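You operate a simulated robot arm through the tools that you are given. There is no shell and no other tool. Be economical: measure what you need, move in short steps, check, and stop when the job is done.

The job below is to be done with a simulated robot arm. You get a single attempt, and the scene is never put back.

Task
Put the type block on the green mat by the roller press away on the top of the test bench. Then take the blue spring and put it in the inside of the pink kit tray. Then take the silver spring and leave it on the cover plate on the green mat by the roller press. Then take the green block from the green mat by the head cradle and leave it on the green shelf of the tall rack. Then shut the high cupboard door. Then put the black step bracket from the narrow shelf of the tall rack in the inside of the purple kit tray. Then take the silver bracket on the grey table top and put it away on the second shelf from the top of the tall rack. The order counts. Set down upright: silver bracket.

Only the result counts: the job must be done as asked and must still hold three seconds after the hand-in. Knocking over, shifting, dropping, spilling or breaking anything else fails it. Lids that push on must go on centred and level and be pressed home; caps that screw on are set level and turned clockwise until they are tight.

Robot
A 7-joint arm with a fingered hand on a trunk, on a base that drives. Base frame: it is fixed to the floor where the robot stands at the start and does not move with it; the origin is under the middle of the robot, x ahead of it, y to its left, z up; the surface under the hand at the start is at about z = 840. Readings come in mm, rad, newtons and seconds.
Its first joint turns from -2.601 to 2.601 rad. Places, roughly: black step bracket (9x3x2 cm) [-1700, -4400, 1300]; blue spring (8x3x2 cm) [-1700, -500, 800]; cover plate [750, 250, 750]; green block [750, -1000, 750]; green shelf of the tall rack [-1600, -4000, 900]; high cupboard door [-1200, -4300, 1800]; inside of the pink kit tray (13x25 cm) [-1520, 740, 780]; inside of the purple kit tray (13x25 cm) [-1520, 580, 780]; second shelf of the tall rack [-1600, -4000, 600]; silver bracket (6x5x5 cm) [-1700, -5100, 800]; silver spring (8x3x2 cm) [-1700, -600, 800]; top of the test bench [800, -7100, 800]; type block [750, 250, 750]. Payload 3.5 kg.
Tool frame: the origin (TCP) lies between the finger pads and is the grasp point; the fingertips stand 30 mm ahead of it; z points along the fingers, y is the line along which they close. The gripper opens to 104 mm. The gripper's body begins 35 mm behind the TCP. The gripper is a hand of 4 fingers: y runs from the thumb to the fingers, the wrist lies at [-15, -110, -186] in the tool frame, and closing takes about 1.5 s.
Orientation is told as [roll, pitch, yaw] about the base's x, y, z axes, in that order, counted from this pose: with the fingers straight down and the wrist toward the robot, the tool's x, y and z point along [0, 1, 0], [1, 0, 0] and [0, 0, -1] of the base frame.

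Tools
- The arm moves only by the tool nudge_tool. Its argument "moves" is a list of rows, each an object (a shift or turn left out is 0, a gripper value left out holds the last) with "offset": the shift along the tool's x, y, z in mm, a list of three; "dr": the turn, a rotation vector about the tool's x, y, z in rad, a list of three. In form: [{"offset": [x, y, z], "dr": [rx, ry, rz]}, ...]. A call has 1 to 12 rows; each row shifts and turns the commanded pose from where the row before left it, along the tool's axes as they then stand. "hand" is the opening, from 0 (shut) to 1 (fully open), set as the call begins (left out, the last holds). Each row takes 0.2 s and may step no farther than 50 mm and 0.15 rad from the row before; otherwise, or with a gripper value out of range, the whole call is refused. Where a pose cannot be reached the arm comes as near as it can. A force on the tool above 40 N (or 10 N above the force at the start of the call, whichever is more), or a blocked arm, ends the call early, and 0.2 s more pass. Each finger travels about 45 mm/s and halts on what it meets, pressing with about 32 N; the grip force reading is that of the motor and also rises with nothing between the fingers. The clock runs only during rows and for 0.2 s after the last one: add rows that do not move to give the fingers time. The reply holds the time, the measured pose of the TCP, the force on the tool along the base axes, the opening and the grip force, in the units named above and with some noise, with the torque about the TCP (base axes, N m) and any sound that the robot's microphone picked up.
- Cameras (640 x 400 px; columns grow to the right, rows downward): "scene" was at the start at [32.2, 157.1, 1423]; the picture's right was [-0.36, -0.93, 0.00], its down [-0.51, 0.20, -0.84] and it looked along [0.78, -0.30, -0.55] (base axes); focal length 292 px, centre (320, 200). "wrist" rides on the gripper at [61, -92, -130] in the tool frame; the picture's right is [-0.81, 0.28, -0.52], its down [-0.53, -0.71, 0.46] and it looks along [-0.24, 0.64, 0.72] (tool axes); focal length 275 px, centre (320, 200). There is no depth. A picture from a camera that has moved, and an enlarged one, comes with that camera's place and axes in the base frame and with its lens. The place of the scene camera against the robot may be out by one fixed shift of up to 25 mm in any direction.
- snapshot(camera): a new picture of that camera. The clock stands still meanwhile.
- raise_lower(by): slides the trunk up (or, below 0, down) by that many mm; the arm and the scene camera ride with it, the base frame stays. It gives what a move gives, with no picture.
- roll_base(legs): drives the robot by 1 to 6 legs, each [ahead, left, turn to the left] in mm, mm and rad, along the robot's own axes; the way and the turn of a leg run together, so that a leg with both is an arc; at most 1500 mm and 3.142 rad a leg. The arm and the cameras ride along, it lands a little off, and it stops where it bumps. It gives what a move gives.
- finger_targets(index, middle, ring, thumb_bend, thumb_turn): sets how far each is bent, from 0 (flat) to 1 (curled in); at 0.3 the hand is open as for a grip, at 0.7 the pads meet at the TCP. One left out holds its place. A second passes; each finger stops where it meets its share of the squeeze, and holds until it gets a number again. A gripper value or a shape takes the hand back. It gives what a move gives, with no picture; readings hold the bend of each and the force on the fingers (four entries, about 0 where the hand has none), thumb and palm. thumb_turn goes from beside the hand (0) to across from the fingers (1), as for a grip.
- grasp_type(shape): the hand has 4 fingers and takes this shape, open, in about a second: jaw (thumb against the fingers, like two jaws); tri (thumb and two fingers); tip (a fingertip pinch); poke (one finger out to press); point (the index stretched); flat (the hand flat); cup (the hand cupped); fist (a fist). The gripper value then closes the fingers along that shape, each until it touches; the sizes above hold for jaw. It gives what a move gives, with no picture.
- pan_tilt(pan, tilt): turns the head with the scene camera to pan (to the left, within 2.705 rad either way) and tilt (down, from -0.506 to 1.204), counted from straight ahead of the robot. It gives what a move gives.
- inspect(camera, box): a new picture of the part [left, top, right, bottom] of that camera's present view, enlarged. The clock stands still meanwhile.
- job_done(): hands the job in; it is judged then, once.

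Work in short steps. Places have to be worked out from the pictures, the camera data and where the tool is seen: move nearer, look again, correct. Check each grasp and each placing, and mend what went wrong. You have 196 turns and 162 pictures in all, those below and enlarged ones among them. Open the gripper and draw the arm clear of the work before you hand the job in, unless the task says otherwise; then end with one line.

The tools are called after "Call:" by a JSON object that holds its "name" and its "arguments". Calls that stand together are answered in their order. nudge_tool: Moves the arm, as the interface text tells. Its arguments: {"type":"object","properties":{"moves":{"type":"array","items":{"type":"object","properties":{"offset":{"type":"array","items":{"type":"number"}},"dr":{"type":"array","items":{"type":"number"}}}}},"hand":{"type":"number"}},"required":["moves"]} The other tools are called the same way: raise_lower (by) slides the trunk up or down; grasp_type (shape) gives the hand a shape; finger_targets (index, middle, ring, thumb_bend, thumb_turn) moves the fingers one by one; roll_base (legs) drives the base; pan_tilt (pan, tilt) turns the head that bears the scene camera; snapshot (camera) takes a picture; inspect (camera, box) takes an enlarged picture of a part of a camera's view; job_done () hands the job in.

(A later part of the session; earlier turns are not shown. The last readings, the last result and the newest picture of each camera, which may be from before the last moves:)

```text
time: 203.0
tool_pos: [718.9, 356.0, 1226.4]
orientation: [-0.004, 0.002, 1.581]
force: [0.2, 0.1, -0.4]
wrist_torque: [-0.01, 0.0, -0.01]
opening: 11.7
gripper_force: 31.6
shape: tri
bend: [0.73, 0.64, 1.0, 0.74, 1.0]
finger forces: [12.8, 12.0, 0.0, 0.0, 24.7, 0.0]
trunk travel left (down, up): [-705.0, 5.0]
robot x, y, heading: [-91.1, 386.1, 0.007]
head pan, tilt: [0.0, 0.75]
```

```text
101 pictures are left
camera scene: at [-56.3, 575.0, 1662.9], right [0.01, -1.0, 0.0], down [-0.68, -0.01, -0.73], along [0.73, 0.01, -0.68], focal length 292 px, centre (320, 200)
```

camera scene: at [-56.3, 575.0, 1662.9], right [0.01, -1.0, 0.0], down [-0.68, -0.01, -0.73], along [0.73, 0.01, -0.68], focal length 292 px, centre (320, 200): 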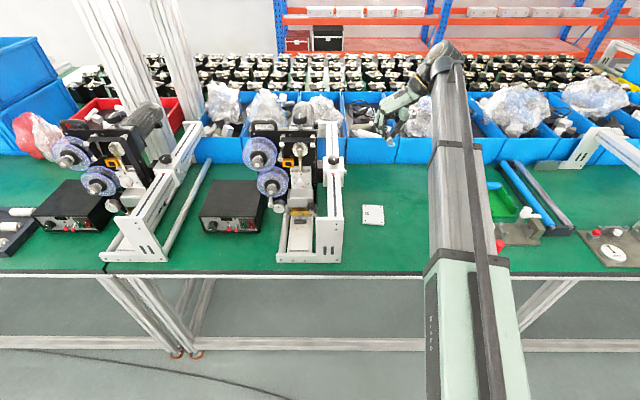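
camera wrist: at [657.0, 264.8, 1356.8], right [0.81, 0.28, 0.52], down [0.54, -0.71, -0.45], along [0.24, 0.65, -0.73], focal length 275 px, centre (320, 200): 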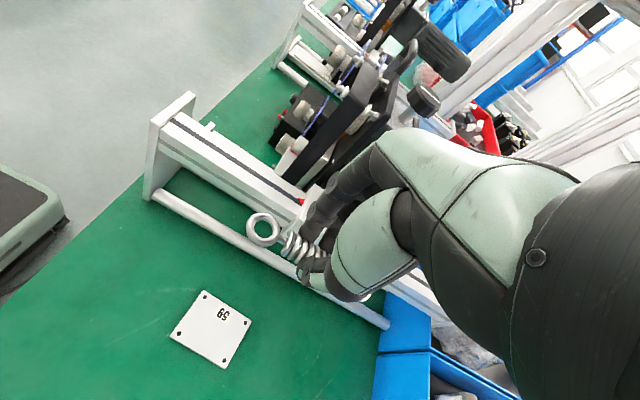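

Cover plate centre (734,358), tilted about −0.08 rad. Align and lower by the trunk.

Call:
{"name": "nudge_tool", "arguments": {"moves": [{"offset": [-12.5, 2, 0], "dr": [0, 0, 0.09]}, {}]}}

Call:
{"name": "raise_lower", "arguments": {"by": -310}}

Call:
{"name": "snapshot", "arguments": {"camera": "wrist"}}

```text
time: 203.6
tool_pos: [730.5, 357.7, 1228.8]
orientation: [-0.004, 0.002, 1.488]
force: [0.5, 0.3, 0.2]
wrist_torque: [-0.01, -0.01, -0.01]
opening: 11.8
gripper_force: 32.1
shape: tri
bend: [0.73, 0.64, 1.0, 0.74, 1.0]
finger forces: [12.7, 12.0, 0.1, 0.0, 24.6, 0.0]
trunk travel left (down, up): [-705.0, 5.0]
robot x, y, heading: [-87.8, 387.1, 0.01]
head pan, tilt: [0.0, 0.75]
```

```text
time: 206.7
tool_pos: [729.2, 357.1, 917.3]
orientation: [-0.003, 0.001, 1.489]
force: [0.6, -0.2, -1.2]
wrist_torque: [-0.02, 0.02, -0.01]
opening: 11.6
gripper_force: 32.1
shape: tri
bend: [0.73, 0.64, 1.0, 0.74, 1.0]
finger forces: [12.7, 12.0, 0.0, 0.0, 24.5, 0.0]
trunk travel left (down, up): [-395.0, 315.0]
robot x, y, heading: [-84.9, 385.3, 0.01]
head pan, tilt: [0.0, 0.75]
```

```text
100 pictures are left
camera wrist: at [660.1, 272.3, 1047.9], right [0.83, 0.21, 0.52], down [0.47, -0.76, -0.45], along [0.3, 0.62, -0.72], focal length 275 px, centre (320, 200)
```

wrist: 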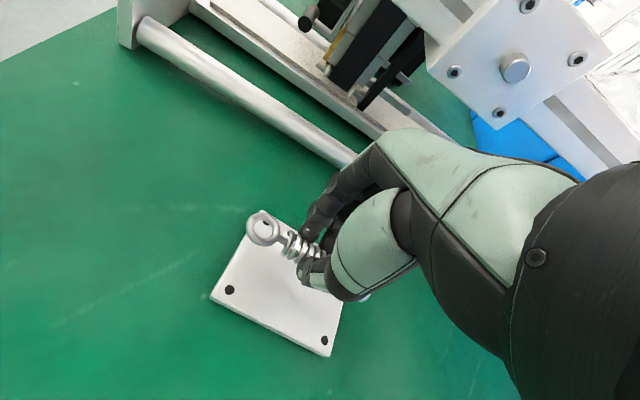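

Shift +6 mm in x, lower to 888, then creep.

Call:
{"name": "nudge_tool", "arguments": {"moves": [{"offset": [-6, 0, 10]}, {"offset": [0, 0, 12]}, {"offset": [0, 0, 6]}]}}

Call:
{"name": "nudge_tool", "arguments": {"moves": [{"offset": [0, 0, 2]}, {"offset": [0, 0, 2]}]}}

Call:
{"name": "inspect", "arguments": {"camera": "wrist", "box": [160, 160, 400, 310]}}

```text
time: 207.5
tool_pos: [734.9, 357.8, 890.3]
orientation: [-0.003, 0.002, 1.488]
force: [-1.1, -0.4, -1.4]
wrist_torque: [-0.04, 0.01, 0.02]
opening: 11.8
gripper_force: 32.0
shape: tri
bend: [0.73, 0.64, 1.0, 0.74, 1.0]
finger forces: [12.7, 12.0, 0.1, 0.0, 24.6, 0.1]
trunk travel left (down, up): [-395.0, 315.0]
robot x, y, heading: [-87.5, 385.1, 0.008]
head pan, tilt: [0.0, 0.75]
```

```text
time: 208.1
tool_pos: [735.8, 357.6, 886.0]
orientation: [-0.004, 0.0, 1.489]
force: [1.7, 0.6, 5.7]
wrist_torque: [-0.01, -0.03, -0.01]
opening: 11.8
gripper_force: 32.2
shape: tri
bend: [0.73, 0.63, 1.0, 0.74, 1.0]
finger forces: [14.5, 13.7, 0.1, 0.1, 27.6, 0.0]
trunk travel left (down, up): [-395.0, 315.0]
robot x, y, heading: [-89.3, 386.1, 0.01]
head pan, tilt: [0.0, 0.75]
```

```text
2.67 times, centred on (280, 235) of wrist
camera zoom: at [666.2, 271.9, 1016.4], right [0.83, 0.21, 0.52], down [0.47, -0.76, -0.45], along [0.3, 0.62, -0.72], focal length 734 px, centre (427, 107)
```

zoom: 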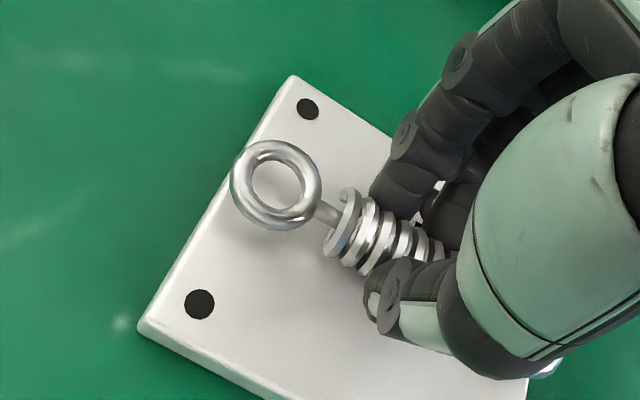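

Contact made and the spring is centred over the plate. Release and lift.

Call:
{"name": "nudge_tool", "arguments": {"moves": [{"offset": [0, 0, 1.5]}]}}

Call:
{"name": "nudge_tool", "arguments": {"hand": 0.5, "moves": [{}, {}, {}, {}, {}]}}

Call:
{"name": "nudge_tool", "arguments": {"moves": [{"offset": [0, 0, -10]}, {"offset": [0, 0, -30]}, {"offset": [0, 0, -40]}, {"offset": [0, 0, -45]}]}}

Call:
{"name": "inspect", "arguments": {"camera": "wrist", "box": [160, 160, 400, 310]}}

```text
time: 208.5
tool_pos: [734.4, 358.4, 885.7]
orientation: [-0.007, 0.0, 1.488]
force: [3.2, -1.1, 16.7]
wrist_torque: [0.0, -0.07, -0.01]
opening: 12.1
gripper_force: 32.1
shape: tri
bend: [0.73, 0.63, 1.0, 0.74, 1.0]
finger forces: [15.8, 15.4, 0.0, 0.0, 33.8, 0.0]
trunk travel left (down, up): [-395.0, 315.0]
robot x, y, heading: [-86.3, 386.1, 0.008]
head pan, tilt: [0.0, 0.75]
```

```text
time: 209.7
tool_pos: [736.3, 357.6, 884.7]
orientation: [-0.003, 0.002, 1.489]
force: [-0.1, 0.3, 0.1]
wrist_torque: [-0.03, -0.01, -0.01]
opening: 51.5
gripper_force: 0.0
shape: tri
bend: [0.74, 0.45, 0.99, 0.7, 1.0]
finger forces: [0.0, 0.0, 0.0, 0.0, 0.0, 0.0]
trunk travel left (down, up): [-395.0, 315.0]
robot x, y, heading: [-91.0, 384.4, 0.01]
head pan, tilt: [0.0, 0.75]
```

```text
time: 210.5
tool_pos: [736.4, 356.3, 958.8]
orientation: [-0.013, 0.0, 1.49]
force: [21.3, -7.0, 17.8]
wrist_torque: [-0.68, 4.44, 2.65]
opening: 51.6
gripper_force: 0.1
shape: tri
bend: [0.74, 0.45, 0.99, 0.7, 1.0]
finger forces: [0.0, 0.0, 0.1, 0.1, 0.0, 0.0]
trunk travel left (down, up): [-395.0, 315.0]
robot x, y, heading: [-90.0, 384.1, 0.007]
head pan, tilt: [0.0, 0.75]
stopped in row 4: the force on the tool passed its limit at 78 N (the readings are from after the stop); the commanded pose is now the measured one
```

```text
2.67 times, centred on (280, 235) of wrist
camera zoom: at [665.9, 271.1, 1087.5], right [0.82, 0.21, 0.53], down [0.48, -0.75, -0.45], along [0.3, 0.62, -0.72], focal length 734 px, centre (427, 107)
```

zoom: 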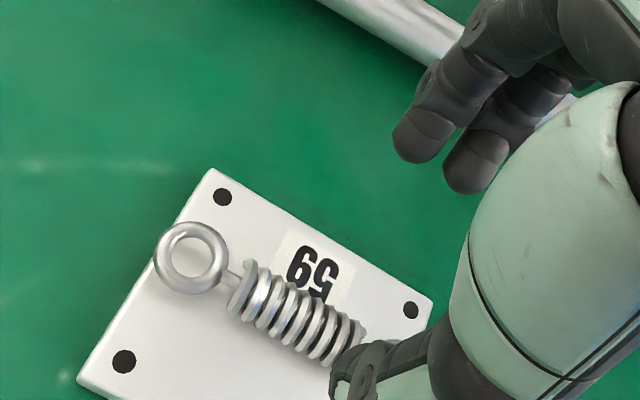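

Something touched while lifting (78 N). Look at the surroundings before moving.

Call:
{"name": "snapshot", "arguments": {"camera": "scene"}}

Call:
{"name": "snapshot", "arguments": {"camera": "wrist"}}

```text
97 pictures are left
camera scene: at [-57.4, 575.0, 1352.9], right [0.01, -1.0, 0.0], down [-0.68, -0.01, -0.73], along [0.73, 0.01, -0.68], focal length 292 px, centre (320, 200)
```

scene: 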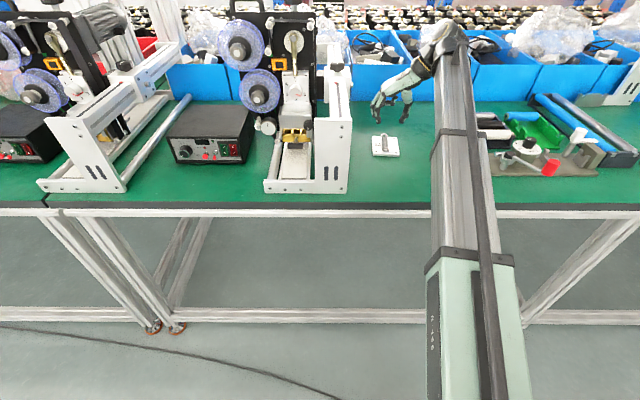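

```text
96 pictures are left
camera wrist: at [665.9, 271.1, 1087.5], right [0.82, 0.21, 0.53], down [0.48, -0.75, -0.45], along [0.3, 0.62, -0.72], focal length 275 px, centre (320, 200)
```

wrist: 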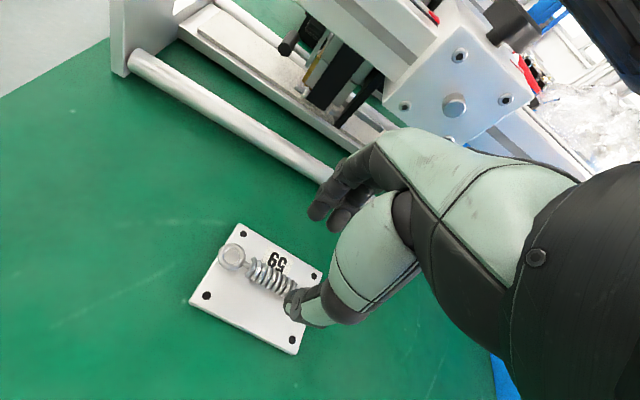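

The torque places the contact at the wrist/forearm itself (arm folding on itself), not the scene; the spring lies well on the plate. Raise using the trunk instead.

Call:
{"name": "raise_lower", "arguments": {"by": 300}}

Call:
{"name": "snapshot", "arguments": {"camera": "wrist"}}

```text
time: 213.5
tool_pos: [735.8, 357.1, 1258.2]
orientation: [-0.013, 0.001, 1.491]
force: [23.6, -5.1, 8.2]
wrist_torque: [-0.13, 3.87, 2.61]
opening: 51.4
gripper_force: 0.0
shape: tri
bend: [0.74, 0.45, 0.99, 0.7, 1.0]
finger forces: [0.0, 0.0, 0.1, 0.0, 0.0, 0.0]
trunk travel left (down, up): [-695.0, 15.0]
robot x, y, heading: [-88.4, 383.2, 0.008]
head pan, tilt: [0.0, 0.75]
```

```text
95 pictures are left
camera wrist: at [665.7, 271.2, 1387.9], right [0.82, 0.21, 0.53], down [0.48, -0.75, -0.45], along [0.3, 0.62, -0.72], focal length 275 px, centre (320, 200)
```

wrist: 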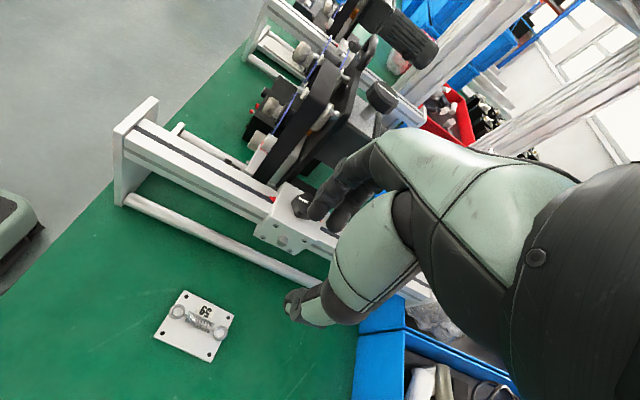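

Force stays after the trunk lift, so it's self-contact. Ease the hand down 30 mm and yaw back to neutral.

Call:
{"name": "nudge_tool", "arguments": {"hand": 1, "moves": [{"offset": [0, 0, 15]}, {"offset": [0, 0, 20]}]}}

Call:
{"name": "nudge_tool", "arguments": {"moves": [{"dr": [0, 0, 0.149]}, {"dr": [0, 0, 0.149]}, {"dr": [0, 0, 0.149]}, {"dr": [0, 0, 0.149]}, {"dr": [0, 0, 0.149]}, {"dr": [0, 0, 0.149]}, {"dr": [0, 0, 0.149]}, {"dr": [0, 0, 0.149]}, {"dr": [0, 0, 0.149]}, {"dr": [0, 0, 0.149]}]}}

Call:
{"name": "inspect", "arguments": {"camera": "scene", "box": [340, 180, 440, 242]}}

```text
time: 214.1
tool_pos: [736.0, 356.8, 1223.3]
orientation: [-0.014, 0.0, 1.491]
force: [0.0, 0.2, -0.4]
wrist_torque: [-0.02, 0.01, -0.02]
opening: 103.1
gripper_force: 0.0
shape: tri
bend: [0.3, 0.3, 0.99, 0.3, 0.98]
finger forces: [0.0, 0.1, 0.0, 0.1, 0.1, 0.0]
trunk travel left (down, up): [-695.0, 15.0]
robot x, y, heading: [-86.3, 387.0, 0.007]
head pan, tilt: [0.0, 0.75]
```

```text
time: 216.3
tool_pos: [735.7, 356.9, 1223.5]
orientation: [-0.002, -0.014, -0.003]
force: [-0.1, -0.4, -0.1]
wrist_torque: [-0.01, -0.01, -0.02]
opening: 103.8
gripper_force: 0.0
shape: tri
bend: [0.3, 0.3, 0.99, 0.3, 0.98]
finger forces: [0.0, 0.1, 0.0, 0.0, 0.1, 0.1]
trunk travel left (down, up): [-695.0, 15.0]
robot x, y, heading: [-90.4, 383.5, 0.009]
head pan, tilt: [0.0, 0.75]
```

```text
6.40 times, centred on (390, 211) of scene
camera zoom: at [-57.9, 575.2, 1652.9], right [0.01, -1.0, 0.0], down [-0.68, -0.01, -0.73], along [0.73, 0.01, -0.68], focal length 1867 px, centre (-128, 130)
```

zoom: 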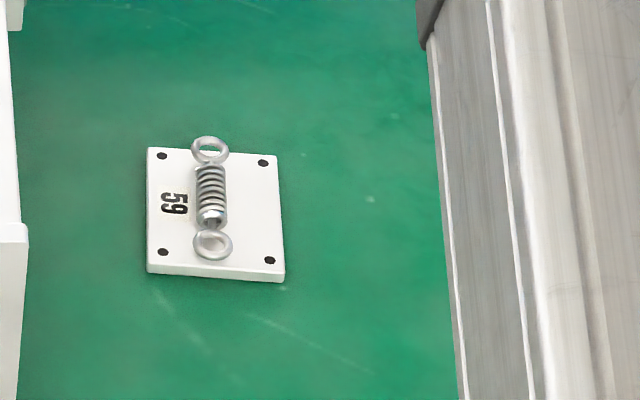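

Silver spring rests on the cover plate. Now back off a bit and strafe right to the green block near (750,-1000).

Call:
{"name": "roll_base", "arguments": {"legs": [[-200, 0, 0], [0, -1370, 0]]}}

Call:
{"name": "pan_tilt", "arguments": {"pan": 0.0, "tilt": 0.7}}

Call:
{"name": "snapshot", "arguments": {"camera": "scene"}}

Call:
{"name": "snapshot", "arguments": {"camera": "wrist"}}

```text
time: 224.4
tool_pos: [561.5, -997.7, 1223.8]
orientation: [-0.002, -0.014, 0.024]
force: [0.7, -1.1, 0.0]
wrist_torque: [0.01, -0.01, 0.0]
opening: 103.9
gripper_force: 0.0
shape: tri
bend: [0.3, 0.3, 0.99, 0.3, 0.98]
finger forces: [0.1, 0.1, 0.0, 0.0, 0.1, 0.1]
trunk travel left (down, up): [-695.0, 15.0]
robot x, y, heading: [-267.8, -988.8, 0.033]
head pan, tilt: [0.0, 0.75]
```

```text
time: 225.0
tool_pos: [560.4, -997.8, 1223.9]
orientation: [-0.004, -0.015, 0.023]
force: [0.2, 0.0, 1.2]
wrist_torque: [-0.01, 0.04, -0.03]
opening: 103.7
gripper_force: 0.1
shape: tri
bend: [0.3, 0.3, 0.99, 0.3, 0.98]
finger forces: [0.1, 0.0, 0.1, 0.0, 0.0, 0.0]
trunk travel left (down, up): [-695.0, 15.0]
robot x, y, heading: [-264.4, -993.7, 0.031]
head pan, tilt: [0.0, 0.7]
```

```text
93 pictures are left
camera scene: at [-236.2, -798.4, 1657.2], right [0.03, -1.0, 0.0], down [-0.64, -0.02, -0.76], along [0.76, 0.02, -0.64], focal length 292 px, centre (320, 200)
```

scene: 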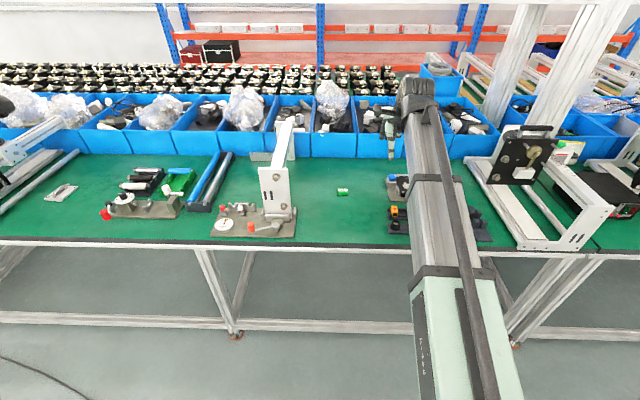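

```text
92 pictures are left
camera wrist: at [465.1, -938.3, 1352.7], right [0.29, -0.8, 0.52], down [-0.69, -0.55, -0.46], along [0.66, -0.23, -0.72], focal length 275 px, centre (320, 200)
```

wrist: 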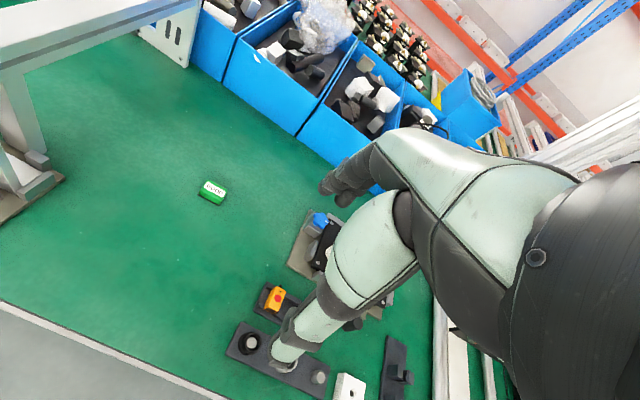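

Green block at ≈(774,-880). Drive nearer and zoom to see its orientation.

Call:
{"name": "roll_base", "arguments": {"legs": [[170, 108, -0.031]]}}

Call:
{"name": "raise_lower", "arguments": {"by": -150}}

Call:
{"name": "snapshot", "arguments": {"camera": "wrist"}}

Call:
{"name": "inspect", "arguments": {"camera": "scene", "box": [280, 130, 400, 205]}}

```text
time: 226.6
tool_pos: [728.8, -909.6, 1223.3]
orientation: [-0.003, -0.013, -0.004]
force: [0.5, -0.2, 0.3]
wrist_torque: [-0.01, 0.0, 0.0]
opening: 103.8
gripper_force: 0.0
shape: tri
bend: [0.3, 0.3, 0.99, 0.3, 0.98]
finger forces: [0.1, 0.0, 0.0, 0.0, 0.1, 0.1]
trunk travel left (down, up): [-695.0, 15.0]
robot x, y, heading: [-97.4, -878.1, 0.003]
head pan, tilt: [0.0, 0.7]
```

```text
time: 228.3
tool_pos: [726.8, -910.0, 1074.7]
orientation: [-0.004, -0.013, -0.005]
force: [0.6, -0.7, -0.2]
wrist_torque: [-0.01, -0.01, -0.03]
opening: 103.7
gripper_force: 0.0
shape: tri
bend: [0.3, 0.3, 0.99, 0.3, 0.98]
finger forces: [0.0, 0.1, 0.0, 0.0, 0.0, 0.1]
trunk travel left (down, up): [-545.0, 165.0]
robot x, y, heading: [-96.1, -878.2, 0.004]
head pan, tilt: [0.0, 0.7]
```

```text
91 pictures are left
camera wrist: at [634.2, -847.7, 1202.8], right [0.27, -0.81, 0.52], down [-0.71, -0.53, -0.46], along [0.65, -0.25, -0.72], focal length 275 px, centre (320, 200)
```

wrist: 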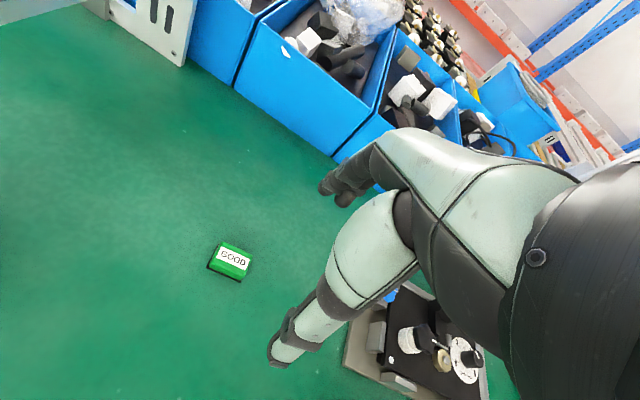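

```text
5.33 times, centred on (340, 168) of scene
camera zoom: at [-63.5, -689.3, 1507.3], right [0.01, -1.0, 0.0], down [-0.64, 0.0, -0.76], along [0.76, 0.0, -0.64], focal length 1556 px, centre (213, 373)
```

zoom: 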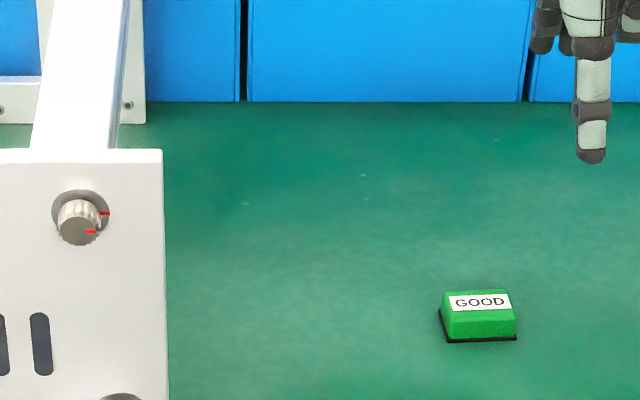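

Block ≈42(y)×34(x)×20 mm, centred (774,-884), squared with the axes. Move over and down to z≈895.

Call:
{"name": "nudge_tool", "arguments": {"moves": [{"offset": [13, 23, 20]}, {"offset": [13, 24, 35]}, {"offset": [0, 0, 45]}, {"offset": [0, 0, 45]}, {"offset": [0, 0, 35]}]}}

Call:
{"name": "snapshot", "arguments": {"camera": "wrist"}}

```text
time: 229.6
tool_pos: [777.1, -884.8, 893.6]
orientation: [-0.003, -0.014, -0.002]
force: [-0.1, 0.0, -0.2]
wrist_torque: [0.01, -0.01, 0.01]
opening: 103.7
gripper_force: 0.0
shape: tri
bend: [0.3, 0.3, 0.99, 0.3, 0.98]
finger forces: [0.0, 0.1, 0.0, 0.0, 0.1, 0.0]
trunk travel left (down, up): [-545.0, 165.0]
robot x, y, heading: [-93.8, -876.2, 0.012]
head pan, tilt: [0.0, 0.7]
```

```text
89 pictures are left
camera wrist: at [684.7, -821.8, 1023.2], right [0.27, -0.81, 0.52], down [-0.71, -0.53, -0.46], along [0.65, -0.25, -0.72], focal length 275 px, centre (320, 200)
```

wrist: 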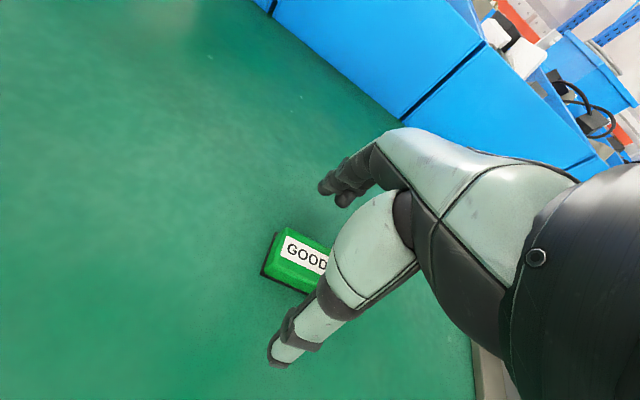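

Aligned; lower 17 mm and close.

Call:
{"name": "nudge_tool", "arguments": {"moves": [{"offset": [0, -3, 9]}, {"offset": [0, 0, 8]}]}}

Call:
{"name": "nudge_tool", "arguments": {"hand": 0, "moves": [{}, {}, {}, {}, {}, {}, {}]}}

Call:
{"name": "snapshot", "arguments": {"camera": "wrist"}}

```text
time: 230.2
tool_pos: [775.1, -883.3, 877.7]
orientation: [-0.002, -0.015, -0.003]
force: [-0.2, -0.2, -0.5]
wrist_torque: [0.01, -0.01, 0.04]
opening: 103.5
gripper_force: 0.1
shape: tri
bend: [0.3, 0.3, 0.99, 0.3, 0.98]
finger forces: [0.0, 0.1, 0.0, 0.0, 0.1, 0.1]
trunk travel left (down, up): [-545.0, 165.0]
robot x, y, heading: [-96.6, -879.7, 0.008]
head pan, tilt: [0.0, 0.7]
```

```text
time: 231.8
tool_pos: [775.3, -884.2, 877.7]
orientation: [-0.002, -0.013, -0.002]
force: [0.1, -0.4, -0.9]
wrist_torque: [-0.04, 0.0, 0.0]
opening: 28.1
gripper_force: 31.8
shape: tri
bend: [0.74, 0.55, 1.0, 0.74, 1.0]
finger forces: [14.6, 14.2, 0.1, 0.0, 28.8, 0.1]
trunk travel left (down, up): [-545.0, 165.0]
robot x, y, heading: [-95.6, -877.8, 0.005]
head pan, tilt: [0.0, 0.7]
```

```text
88 pictures are left
camera wrist: at [680.8, -821.3, 1006.4], right [0.27, -0.81, 0.52], down [-0.71, -0.53, -0.46], along [0.65, -0.25, -0.72], focal length 275 px, centre (320, 200)
```

wrist: 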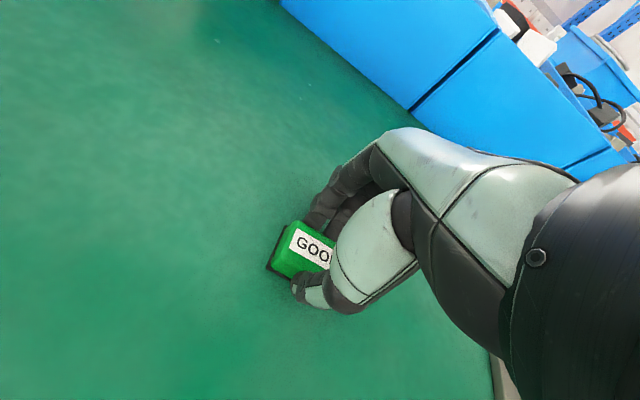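

Block gripped. Raise, back off, turn right, and drive down the aisle toward the tall rack (y≈-4000), staying near x≈-200.

Call:
{"name": "raise_lower", "arguments": {"by": 160}}

Call:
{"name": "nudge_tool", "arguments": {"moves": [{"offset": [0, -40, -25]}, {"offset": [0, -40, -25]}, {"offset": [0, -40, -25]}, {"offset": [0, -40, -25]}]}}

Call:
{"name": "roll_base", "arguments": {"legs": [[-200, 0, 0], [0, 0, -1.571], [1500, 0, 0]]}}

Call:
{"name": "pan_tilt", "arguments": {"pan": -0.7, "tilt": 0.2}}

Call:
{"name": "snapshot", "arguments": {"camera": "scene"}}

```text
time: 233.6
tool_pos: [775.2, -883.2, 1037.1]
orientation: [-0.002, -0.014, -0.003]
force: [-0.6, 0.7, 0.2]
wrist_torque: [0.0, 0.02, 0.02]
opening: 28.6
gripper_force: 31.8
shape: tri
bend: [0.74, 0.55, 1.0, 0.74, 1.0]
finger forces: [14.6, 14.2, 0.1, 0.0, 28.8, 0.0]
trunk travel left (down, up): [-705.0, 5.0]
robot x, y, heading: [-92.8, -880.9, 0.006]
head pan, tilt: [0.0, 0.7]
```

```text
time: 234.6
tool_pos: [613.9, -884.3, 1135.0]
orientation: [0.0, -0.014, -0.004]
force: [0.0, -0.3, -0.3]
wrist_torque: [0.01, 0.01, -0.02]
opening: 28.4
gripper_force: 32.4
shape: tri
bend: [0.74, 0.55, 1.0, 0.74, 1.0]
finger forces: [14.7, 14.3, 0.0, 0.0, 28.9, 0.0]
trunk travel left (down, up): [-705.0, 5.0]
robot x, y, heading: [-96.1, -878.5, 0.003]
head pan, tilt: [0.0, 0.7]
```

```text
time: 247.2
tool_pos: [-311.9, -3114.7, 1133.6]
orientation: [-0.001, -0.012, -1.582]
force: [0.1, -0.4, -0.6]
wrist_torque: [-0.02, -0.01, 0.03]
opening: 28.1
gripper_force: 32.3
shape: tri
bend: [0.74, 0.56, 1.0, 0.74, 1.0]
finger forces: [14.5, 14.2, 0.1, 0.0, 28.4, 0.1]
trunk travel left (down, up): [-705.0, 5.0]
robot x, y, heading: [-302.0, -2400.8, -1.57]
head pan, tilt: [0.0, 0.7]
```

```text
time: 248.2
tool_pos: [-311.9, -3114.1, 1134.3]
orientation: [-0.003, -0.014, -1.581]
force: [-0.1, -0.3, 1.2]
wrist_torque: [0.02, 0.02, 0.0]
opening: 28.0
gripper_force: 32.2
shape: tri
bend: [0.74, 0.56, 1.0, 0.74, 1.0]
finger forces: [14.5, 14.1, 0.0, 0.0, 28.6, 0.0]
trunk travel left (down, up): [-705.0, 5.0]
robot x, y, heading: [-298.5, -2402.9, -1.571]
head pan, tilt: [-0.7, 0.201]
```

```text
87 pictures are left
camera scene: at [-197.0, -2408.8, 1712.6], right [-0.76, 0.64, 0.0], down [0.13, 0.15, -0.98], along [-0.63, -0.75, -0.2], focal length 292 px, centre (320, 200)
```

scene: 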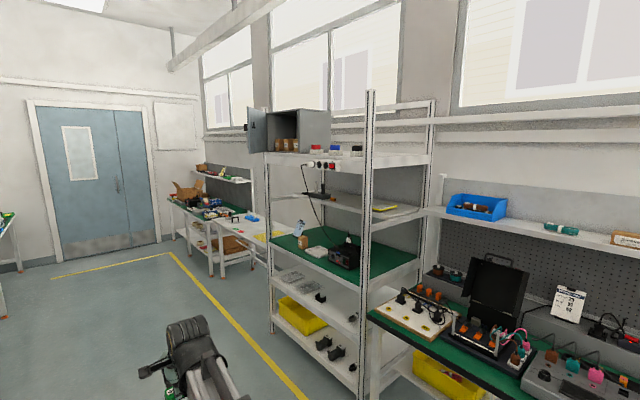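

The rack has: cupboard top, narrow shelf, green shelf, and lower shelves. Drive on to y≈-3870 and turn to face it.

Call:
{"name": "roll_base", "arguments": {"legs": [[1470, 0, 0], [0, 0, -1.571]]}}

Call:
{"name": "pan_tilt", "arguments": {"pan": 0.0, "tilt": 0.35}}

Call:
{"name": "snapshot", "arguments": {"camera": "scene"}}

```text
time: 259.4
tool_pos: [-1004.9, -3868.2, 1134.3]
orientation: [-0.002, -0.013, 3.125]
force: [-0.8, -0.4, 0.7]
wrist_torque: [0.01, -0.01, 0.0]
opening: 27.8
gripper_force: 32.2
shape: tri
bend: [0.74, 0.56, 1.0, 0.74, 1.0]
finger forces: [14.3, 13.9, 0.0, 0.0, 28.1, 0.0]
trunk travel left (down, up): [-705.0, 5.0]
robot x, y, heading: [-294.8, -3880.1, 3.132]
head pan, tilt: [-0.7, 0.201]
```

```text
time: 260.5
tool_pos: [-1005.5, -3868.1, 1134.0]
orientation: [-0.002, -0.012, 3.124]
force: [0.2, -0.2, 0.6]
wrist_torque: [0.01, -0.01, 0.03]
opening: 28.0
gripper_force: 31.8
shape: tri
bend: [0.74, 0.56, 1.0, 0.74, 1.0]
finger forces: [14.3, 13.9, 0.0, 0.0, 28.2, 0.1]
trunk travel left (down, up): [-705.0, 5.0]
robot x, y, heading: [-293.8, -3882.6, 3.132]
head pan, tilt: [0.0, 0.351]
```

```text
86 pictures are left
camera scene: at [-348.9, -4033.0, 1698.6], right [0.01, 1.0, 0.0], down [0.34, 0.0, -0.94], along [-0.94, 0.01, -0.34], focal length 292 px, centre (320, 200)
```

scene: 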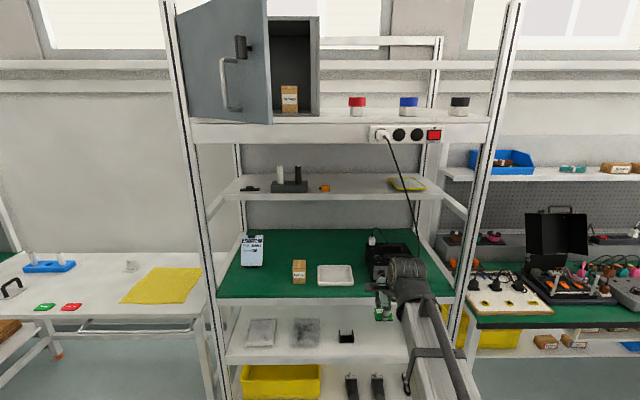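

Free spot on the green shelf's front-left at about (-1420,-4300). Strafe left 430 and move ahead 250, then look with the wrist camera.

Call:
{"name": "roll_base", "arguments": {"legs": [[0, 430, 0], [250, 0, 0]]}}

Call:
{"name": "snapshot", "arguments": {"camera": "wrist"}}

Call:
{"name": "snapshot", "arguments": {"camera": "scene"}}

```text
time: 264.6
tool_pos: [-1261.5, -4299.8, 1133.5]
orientation: [-0.001, -0.012, 3.126]
force: [0.6, -1.0, -0.4]
wrist_torque: [-0.01, 0.0, 0.01]
opening: 27.7
gripper_force: 32.2
shape: tri
bend: [0.74, 0.56, 1.0, 0.74, 1.0]
finger forces: [14.4, 13.9, 0.0, 0.0, 28.4, 0.1]
trunk travel left (down, up): [-705.0, 5.0]
robot x, y, heading: [-548.4, -4310.2, 3.14]
head pan, tilt: [0.0, 0.351]
```

```text
85 pictures are left
camera wrist: at [-1168.6, -4361.0, 1263.0], right [-0.26, 0.81, 0.52], down [0.72, 0.52, -0.46], along [-0.65, 0.26, -0.72], focal length 275 px, centre (320, 200)
```

wrist: 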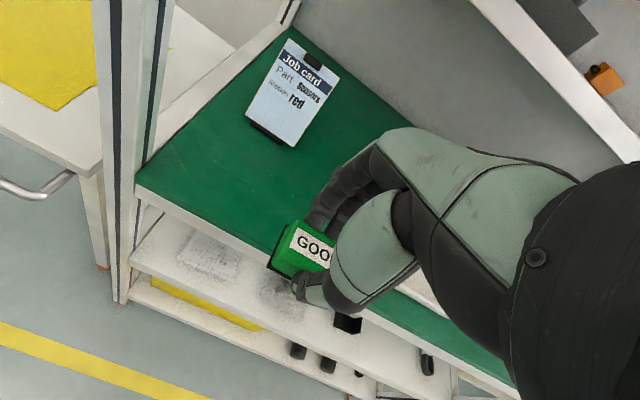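

```text
84 pictures are left
camera scene: at [-603.8, -4463.4, 1698.6], right [0.01, 1.0, 0.0], down [0.34, 0.0, -0.94], along [-0.94, 0.01, -0.34], focal length 292 px, centre (320, 200)
```

scene: 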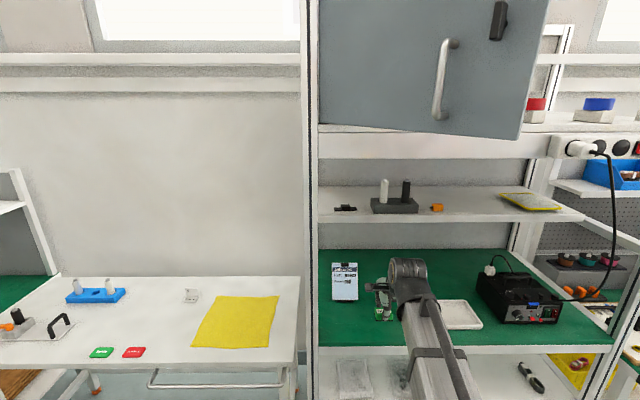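

Shelf front edge at x≈-1350. Drive 155 forward, then lower by trunk to TCP≈965.

Call:
{"name": "roll_base", "arguments": {"legs": [[155, 0, 0]]}}

Call:
{"name": "raise_lower", "arguments": {"by": -165}}

Call:
{"name": "snapshot", "arguments": {"camera": "wrist"}}

Call:
{"name": "snapshot", "arguments": {"camera": "scene"}}

```text
time: 265.9
tool_pos: [-1415.4, -4297.7, 1133.8]
orientation: [-0.001, -0.013, 3.127]
force: [-0.6, 0.3, -0.7]
wrist_torque: [-0.01, -0.01, 0.01]
opening: 27.7
gripper_force: 32.1
shape: tri
bend: [0.74, 0.56, 1.0, 0.74, 1.0]
finger forces: [14.4, 13.9, 0.1, 0.0, 28.3, 0.0]
trunk travel left (down, up): [-705.0, 5.0]
robot x, y, heading: [-701.1, -4314.0, 3.134]
head pan, tilt: [0.0, 0.351]
```

```text
time: 267.8
tool_pos: [-1414.0, -4298.7, 970.6]
orientation: [-0.002, -0.014, 3.127]
force: [0.5, -0.9, -1.0]
wrist_torque: [-0.02, 0.03, -0.02]
opening: 27.7
gripper_force: 32.0
shape: tri
bend: [0.74, 0.56, 1.0, 0.74, 1.0]
finger forces: [14.5, 14.0, 0.1, 0.0, 28.3, 0.1]
trunk travel left (down, up): [-540.0, 170.0]
robot x, y, heading: [-701.6, -4310.3, 3.135]
head pan, tilt: [0.0, 0.351]
```

```text
83 pictures are left
camera wrist: at [-1322.3, -4360.4, 1098.6], right [-0.26, 0.81, 0.52], down [0.71, 0.52, -0.46], along [-0.65, 0.25, -0.72], focal length 275 px, centre (320, 200)
```

wrist: 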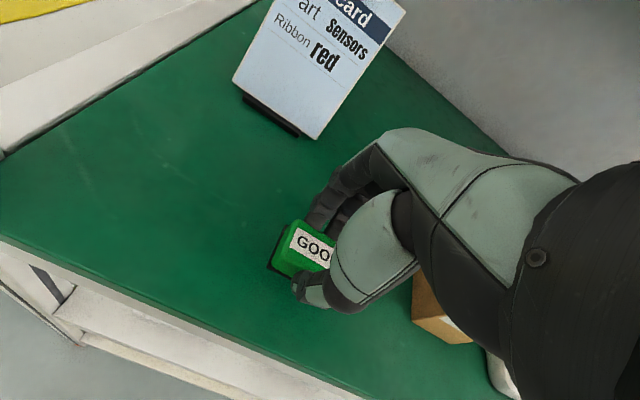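

```text
82 pictures are left
camera scene: at [-757.0, -4462.4, 1533.7], right [0.01, 1.0, 0.0], down [0.34, 0.0, -0.94], along [-0.94, 0.01, -0.34], focal length 292 px, centre (320, 200)
```

scene: 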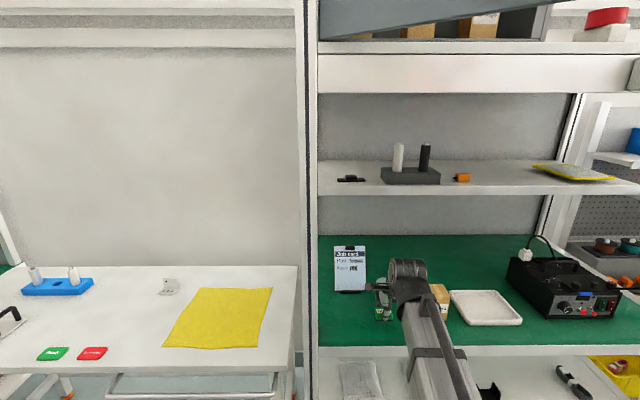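

Clear around. Lower: 25 mm then creeping.

Call:
{"name": "nudge_tool", "arguments": {"moves": [{"offset": [0, 0, 15]}, {"offset": [0, 0, 10]}, {"offset": [0, 0, 3]}, {"offset": [0, 0, 3]}]}}

Call:
{"name": "nudge_tool", "arguments": {"moves": [{"offset": [0, 0, 2]}, {"offset": [0, 0, 2]}, {"offset": [0, 0, 2]}]}}

Call:
{"name": "inspect", "arguments": {"camera": "wrist", "box": [200, 180, 400, 305]}}

```text
time: 268.8
tool_pos: [-1414.7, -4298.8, 939.0]
orientation: [-0.002, -0.014, 3.127]
force: [-0.3, 0.7, 0.0]
wrist_torque: [-0.02, 0.02, -0.02]
opening: 27.9
gripper_force: 32.3
shape: tri
bend: [0.74, 0.56, 1.0, 0.74, 1.0]
finger forces: [14.4, 13.9, 0.0, 0.1, 28.3, 0.0]
trunk travel left (down, up): [-540.0, 170.0]
robot x, y, heading: [-706.6, -4311.3, 3.137]
head pan, tilt: [0.0, 0.351]
```

```text
time: 269.6
tool_pos: [-1413.8, -4298.6, 934.7]
orientation: [-0.002, -0.021, 3.126]
force: [-0.7, -0.7, 27.7]
wrist_torque: [-0.04, 0.03, 0.0]
opening: 29.4
gripper_force: 31.6
shape: tri
bend: [0.74, 0.55, 1.0, 0.75, 1.0]
finger forces: [17.4, 17.4, 0.1, 0.0, 33.8, 0.0]
trunk travel left (down, up): [-540.0, 170.0]
robot x, y, heading: [-702.0, -4314.3, 3.135]
head pan, tilt: [0.0, 0.351]
```

```text
3.20 times, centred on (300, 242) of wrist
camera zoom: at [-1321.4, -4360.8, 1063.6], right [-0.25, 0.81, 0.52], down [0.71, 0.52, -0.47], along [-0.65, 0.25, -0.71], focal length 881 px, centre (384, 64)
```

zoom: 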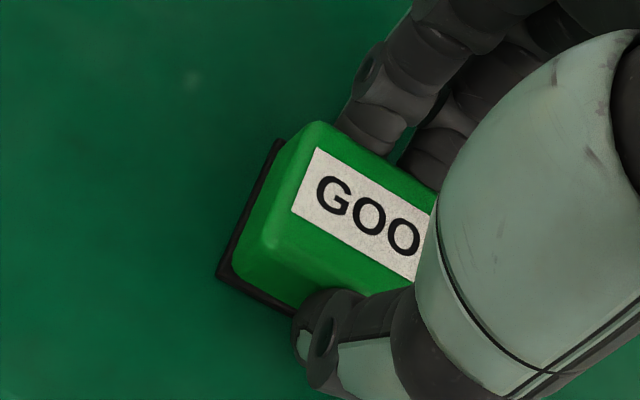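

Firm contact on the green shelf. Release, then lift.

Call:
{"name": "nudge_tool", "arguments": {"hand": 0.75, "moves": [{"offset": [0, 0, -1]}, {}, {}, {}, {}, {}, {}]}}

Call:
{"name": "nudge_tool", "arguments": {"moves": [{"offset": [0, 0, -15]}, {"offset": [0, 0, -35]}, {"offset": [0, 0, -45]}]}}

Call:
{"name": "snapshot", "arguments": {"camera": "wrist"}}

```text
time: 271.2
tool_pos: [-1415.2, -4297.9, 932.6]
orientation: [-0.002, -0.013, 3.128]
force: [0.6, 0.0, 0.4]
wrist_torque: [0.02, 0.02, 0.0]
opening: 77.7
gripper_force: 0.0
shape: tri
bend: [0.27, 0.36, 0.99, 0.54, 0.99]
finger forces: [0.1, 0.0, 0.0, 0.0, 0.0, 0.1]
trunk travel left (down, up): [-540.0, 170.0]
robot x, y, heading: [-703.1, -4308.8, 3.132]
head pan, tilt: [0.0, 0.351]
```

```text
time: 272.0
tool_pos: [-1412.5, -4297.7, 1030.4]
orientation: [0.0, -0.012, 3.127]
force: [-0.7, -0.1, 0.3]
wrist_torque: [-0.01, 0.0, 0.0]
opening: 77.9
gripper_force: 0.0
shape: tri
bend: [0.27, 0.36, 0.99, 0.54, 0.99]
finger forces: [0.0, 0.1, 0.1, 0.1, 0.0, 0.0]
trunk travel left (down, up): [-540.0, 170.0]
robot x, y, heading: [-705.9, -4313.5, 3.138]
head pan, tilt: [0.0, 0.351]
```

```text
80 pictures are left
camera wrist: at [-1320.6, -4359.9, 1158.7], right [-0.26, 0.81, 0.52], down [0.71, 0.52, -0.46], along [-0.65, 0.25, -0.72], focal length 275 px, centre (320, 200)
```

wrist: 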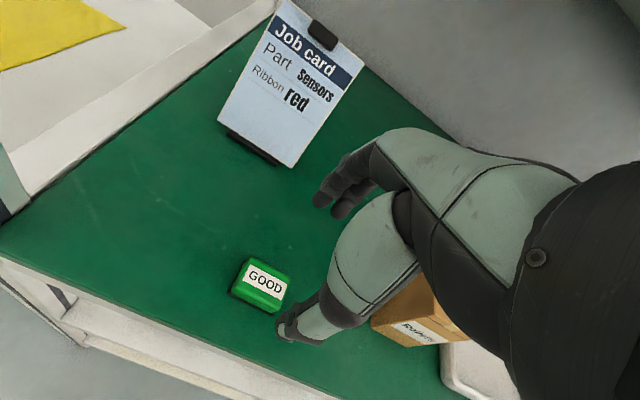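

Green block is on the green shelf. Now back out, raise, and look up at the cupboard door.

Call:
{"name": "roll_base", "arguments": {"legs": [[-400, 0, 0]]}}

Call:
{"name": "raise_lower", "arguments": {"by": 170}}

Call:
{"name": "pan_tilt", "arguments": {"pan": -0.2, "tilt": 0.0}}

Call:
{"name": "snapshot", "arguments": {"camera": "scene"}}

```text
time: 274.5
tool_pos: [-1016.3, -4297.9, 1029.9]
orientation: [-0.001, -0.015, 3.122]
force: [0.1, 0.0, 0.3]
wrist_torque: [0.0, 0.04, 0.02]
opening: 77.6
gripper_force: 0.1
shape: tri
bend: [0.27, 0.36, 0.99, 0.54, 0.99]
finger forces: [0.0, 0.0, 0.0, 0.0, 0.0, 0.1]
trunk travel left (down, up): [-540.0, 170.0]
robot x, y, heading: [-307.3, -4314.3, 3.132]
head pan, tilt: [0.0, 0.351]
```

```text
time: 276.4
tool_pos: [-1017.4, -4297.5, 1198.0]
orientation: [-0.002, -0.015, 3.124]
force: [-0.4, -0.1, -0.1]
wrist_torque: [-0.02, 0.02, -0.01]
opening: 77.7
gripper_force: 0.0
shape: tri
bend: [0.27, 0.36, 0.99, 0.54, 0.99]
finger forces: [0.0, 0.0, 0.0, 0.1, 0.0, 0.1]
trunk travel left (down, up): [-710.0, 0.0]
robot x, y, heading: [-306.8, -4312.8, 3.136]
head pan, tilt: [0.0, 0.351]
```

```text
time: 277.2
tool_pos: [-1017.0, -4299.3, 1200.2]
orientation: [-0.002, -0.015, 3.124]
force: [-0.6, 0.3, 1.0]
wrist_torque: [-0.02, 0.0, 0.03]
opening: 77.8
gripper_force: 0.0
shape: tri
bend: [0.27, 0.36, 0.99, 0.54, 0.99]
finger forces: [0.0, 0.0, 0.0, 0.0, 0.1, 0.0]
trunk travel left (down, up): [-710.0, 0.0]
robot x, y, heading: [-305.0, -4317.2, 3.133]
head pan, tilt: [-0.201, 0.0]
```

```text
79 pictures are left
camera scene: at [-357.5, -4447.5, 1736.0], right [0.21, 0.98, 0.0], down [0.0, 0.0, -1.0], along [-0.98, 0.21, 0.0], focal length 292 px, centre (320, 200)
```

scene: 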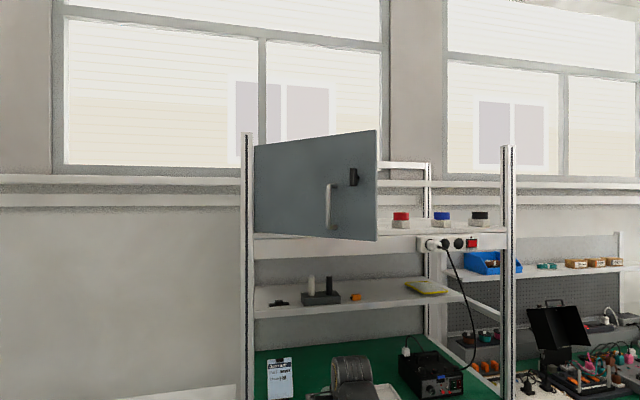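

Door is open ~40°: hinge at ≈(-1370,-4458), free edge at ≈(-1100,-4131), z 1628–1925. I'll push its outer face near the free edge with a fist, tool pointing forward. First line up and tilt the hand forward.

Call:
{"name": "roll_base", "arguments": {"legs": [[-60, -140, 0]]}}

Call:
{"name": "grasp_type", "arguments": {"shape": "fist"}}

Call:
{"name": "nudge_tool", "arguments": {"moves": [{"dr": [-0.1428, 0, 0]}, {"dr": [-0.1428, 0, 0]}, {"dr": [-0.1428, 0, 0]}, {"dr": [-0.1428, 0, 0]}, {"dr": [-0.1428, 0, 0]}, {"dr": [-0.1428, 0, 0]}, {"dr": [-0.1428, 0, 0]}, {"dr": [-0.1428, 0, 0]}, {"dr": [-0.1428, 0, 0]}, {"dr": [-0.1428, 0, 0]}, {"dr": [-0.1428, 0, 0]}]}}

```text
time: 278.6
tool_pos: [-954.4, -4161.9, 1198.5]
orientation: [0.001, -0.015, 3.124]
force: [-0.2, -0.1, -0.1]
wrist_torque: [-0.08, 0.0, 0.0]
opening: 77.9
gripper_force: 0.2
shape: tri
bend: [0.27, 0.36, 0.99, 0.54, 0.99]
finger forces: [0.1, 0.0, 0.1, 0.0, 0.1, 0.0]
trunk travel left (down, up): [-710.0, 0.0]
robot x, y, heading: [-244.0, -4178.0, 3.136]
head pan, tilt: [-0.201, 0.0]
```

```text
time: 279.5
tool_pos: [-955.2, -4163.2, 1198.5]
orientation: [-0.001, -0.014, 3.125]
force: [-0.6, -0.1, 0.0]
wrist_torque: [0.02, 0.0, 0.01]
opening: 0.0
gripper_force: 0.0
shape: fist
bend: [1.0, 1.0, 1.0, 0.85, 0.85]
finger forces: [0.0, 0.0, 0.0, 0.0, 0.0, 0.0]
trunk travel left (down, up): [-710.0, 0.0]
robot x, y, heading: [-245.1, -4179.8, 3.135]
head pan, tilt: [-0.201, 0.0]
```

```text
time: 281.9
tool_pos: [-956.1, -4163.6, 1199.4]
orientation: [-3.026, -1.554, -0.131]
force: [-0.9, -0.4, -0.6]
wrist_torque: [-0.02, -0.01, 0.01]
opening: 0.0
gripper_force: 0.0
shape: fist
bend: [1.0, 1.0, 1.0, 0.86, 0.85]
finger forces: [0.1, 0.0, 0.1, 0.1, 0.0, 0.0]
out of reach, approached as far as the arm can: row 7
trunk travel left (down, up): [-710.0, 0.0]
robot x, y, heading: [-248.9, -4176.9, 3.134]
head pan, tilt: [-0.201, 0.0]
```

Hand now points forward. Raise it along tool y (up) by 480 mm.

Call:
{"name": "nudge_tool", "arguments": {"moves": [{"offset": [0, 48, 0]}, {"offset": [0, 48, 0]}, {"offset": [0, 48, 0]}, {"offset": [0, 48, 0]}, {"offset": [0, 48, 0]}, {"offset": [0, 48, 0]}, {"offset": [0, 48, 0]}, {"offset": [0, 48, 0]}, {"offset": [0, 48, 0]}, {"offset": [0, 48, 0]}]}}

Call:
{"name": "snapshot", "arguments": {"camera": "scene"}}

Call:
{"name": "snapshot", "arguments": {"camera": "wrist"}}

```text
time: 284.1
tool_pos: [-948.7, -4162.5, 1680.7]
orientation: [-3.092, -1.556, -0.066]
force: [-0.3, 0.1, -0.6]
wrist_torque: [0.01, 0.01, -0.01]
opening: 0.0
gripper_force: 0.1
shape: fist
bend: [1.0, 1.0, 1.0, 0.86, 0.85]
finger forces: [0.1, 0.1, 0.0, 0.1, 0.1, 0.0]
trunk travel left (down, up): [-710.0, 0.0]
robot x, y, heading: [-244.3, -4179.2, 3.137]
head pan, tilt: [-0.201, 0.0]
```

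```text
78 pictures are left
camera scene: at [-294.8, -4310.8, 1736.0], right [0.21, 0.98, 0.0], down [0.0, 0.0, -1.0], along [-0.98, 0.21, 0.0], focal length 292 px, centre (320, 200)
```

scene: 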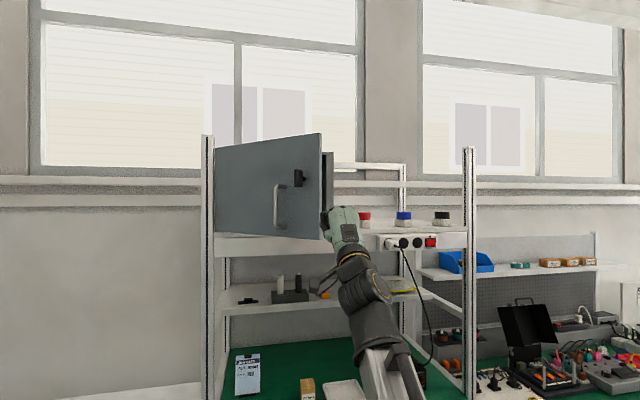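

```text
77 pictures are left
camera wrist: at [-821.9, -4225.6, 1586.9], right [0.54, 0.8, 0.27], down [-0.46, 0.54, -0.71], along [-0.71, 0.26, 0.65], focal length 275 px, centre (320, 200)
```

wrist: 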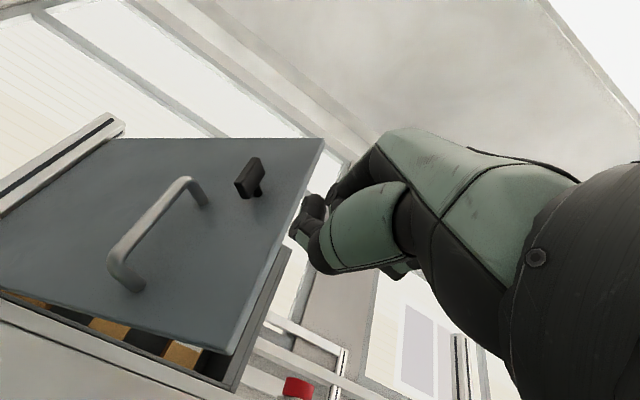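

Refined: free edge (-1063,-4146), hinge (-1361,-4458). Retract the hand 150 mm, move 30 mm left, and bring the base 220 mm closer so the arm can complete the push.

Call:
{"name": "nudge_tool", "arguments": {"moves": [{"offset": [10, 0, -48]}, {"offset": [10, 0, -48]}, {"offset": [8, 0, -48]}]}}

Call:
{"name": "roll_base", "arguments": {"legs": [[215, 0, 0]]}}

Call:
{"name": "snapshot", "arguments": {"camera": "scene"}}

```text
time: 284.9
tool_pos: [-820.2, -4169.4, 1680.9]
orientation: [-3.075, -1.557, -0.079]
force: [-0.2, -0.4, 0.0]
wrist_torque: [0.0, -0.01, -0.02]
opening: 0.1
gripper_force: 0.1
shape: fist
bend: [1.0, 1.0, 1.0, 0.86, 0.85]
finger forces: [0.1, 0.1, 0.0, 0.0, 0.1, 0.0]
out of reach, approached as far as the arm can: row 1, 2, 3
trunk travel left (down, up): [-710.0, 0.0]
robot x, y, heading: [-243.0, -4178.0, 3.131]
head pan, tilt: [-0.201, 0.0]
```

```text
time: 286.6
tool_pos: [-1032.4, -4167.4, 1681.7]
orientation: [-2.954, -1.556, -0.205]
force: [0.1, -0.2, -0.3]
wrist_torque: [0.01, -0.02, -0.03]
opening: 0.0
gripper_force: 0.1
shape: fist
bend: [1.0, 1.0, 1.0, 0.86, 0.85]
finger forces: [0.0, 0.0, 0.0, 0.2, 0.1, 0.1]
trunk travel left (down, up): [-710.0, 0.0]
robot x, y, heading: [-454.2, -4175.6, 3.133]
head pan, tilt: [-0.201, 0.0]
```

```text
76 pictures are left
camera scene: at [-507.5, -4309.2, 1736.0], right [0.21, 0.98, 0.0], down [0.0, 0.0, -1.0], along [-0.98, 0.21, 0.0], focal length 292 px, centre (320, 200)
```

scene: 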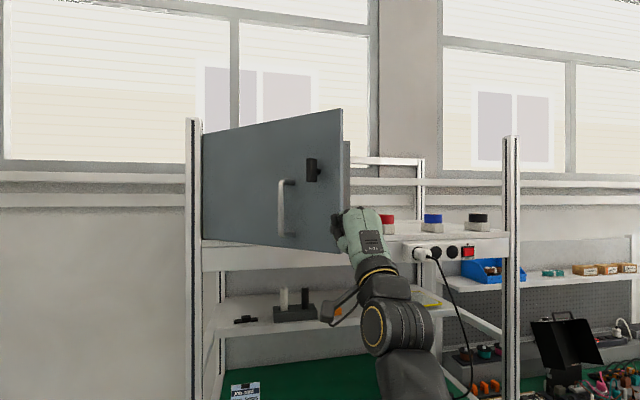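

Shift the fist 35 mm left, then advance toward the door to contact.

Call:
{"name": "nudge_tool", "arguments": {"moves": [{"offset": [35, 0, 0]}, {"offset": [0, 0, 20]}, {"offset": [0, 0, 20]}, {"offset": [0, 0, 20]}]}}

Call:
{"name": "snapshot", "arguments": {"camera": "scene"}}

```text
time: 287.6
tool_pos: [-1081.1, -4161.6, 1688.0]
orientation: [3.028, -1.546, 0.092]
force: [25.4, 29.3, -3.6]
wrist_torque: [-0.53, 0.57, 0.13]
opening: 0.1
gripper_force: 0.0
shape: fist
bend: [1.0, 1.0, 1.0, 0.86, 0.85]
finger forces: [0.0, 38.9, 0.1, 0.0, 0.0, 0.1]
out of reach, approached as far as the arm can: row 1, 2
trunk travel left (down, up): [-710.0, 0.0]
robot x, y, heading: [-455.5, -4174.0, 3.133]
head pan, tilt: [-0.201, 0.0]
```

```text
75 pictures are left
camera scene: at [-500.0, -4301.5, 1736.8], right [0.21, 0.98, 0.0], down [0.0, 0.0, -1.0], along [-0.98, 0.21, 0.0], focal length 292 px, centre (320, 200)
```

scene: 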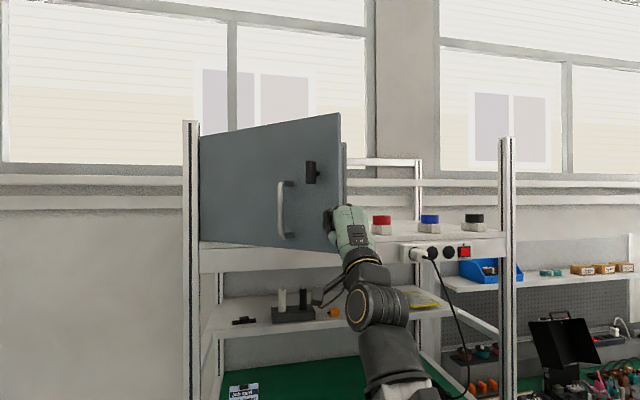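

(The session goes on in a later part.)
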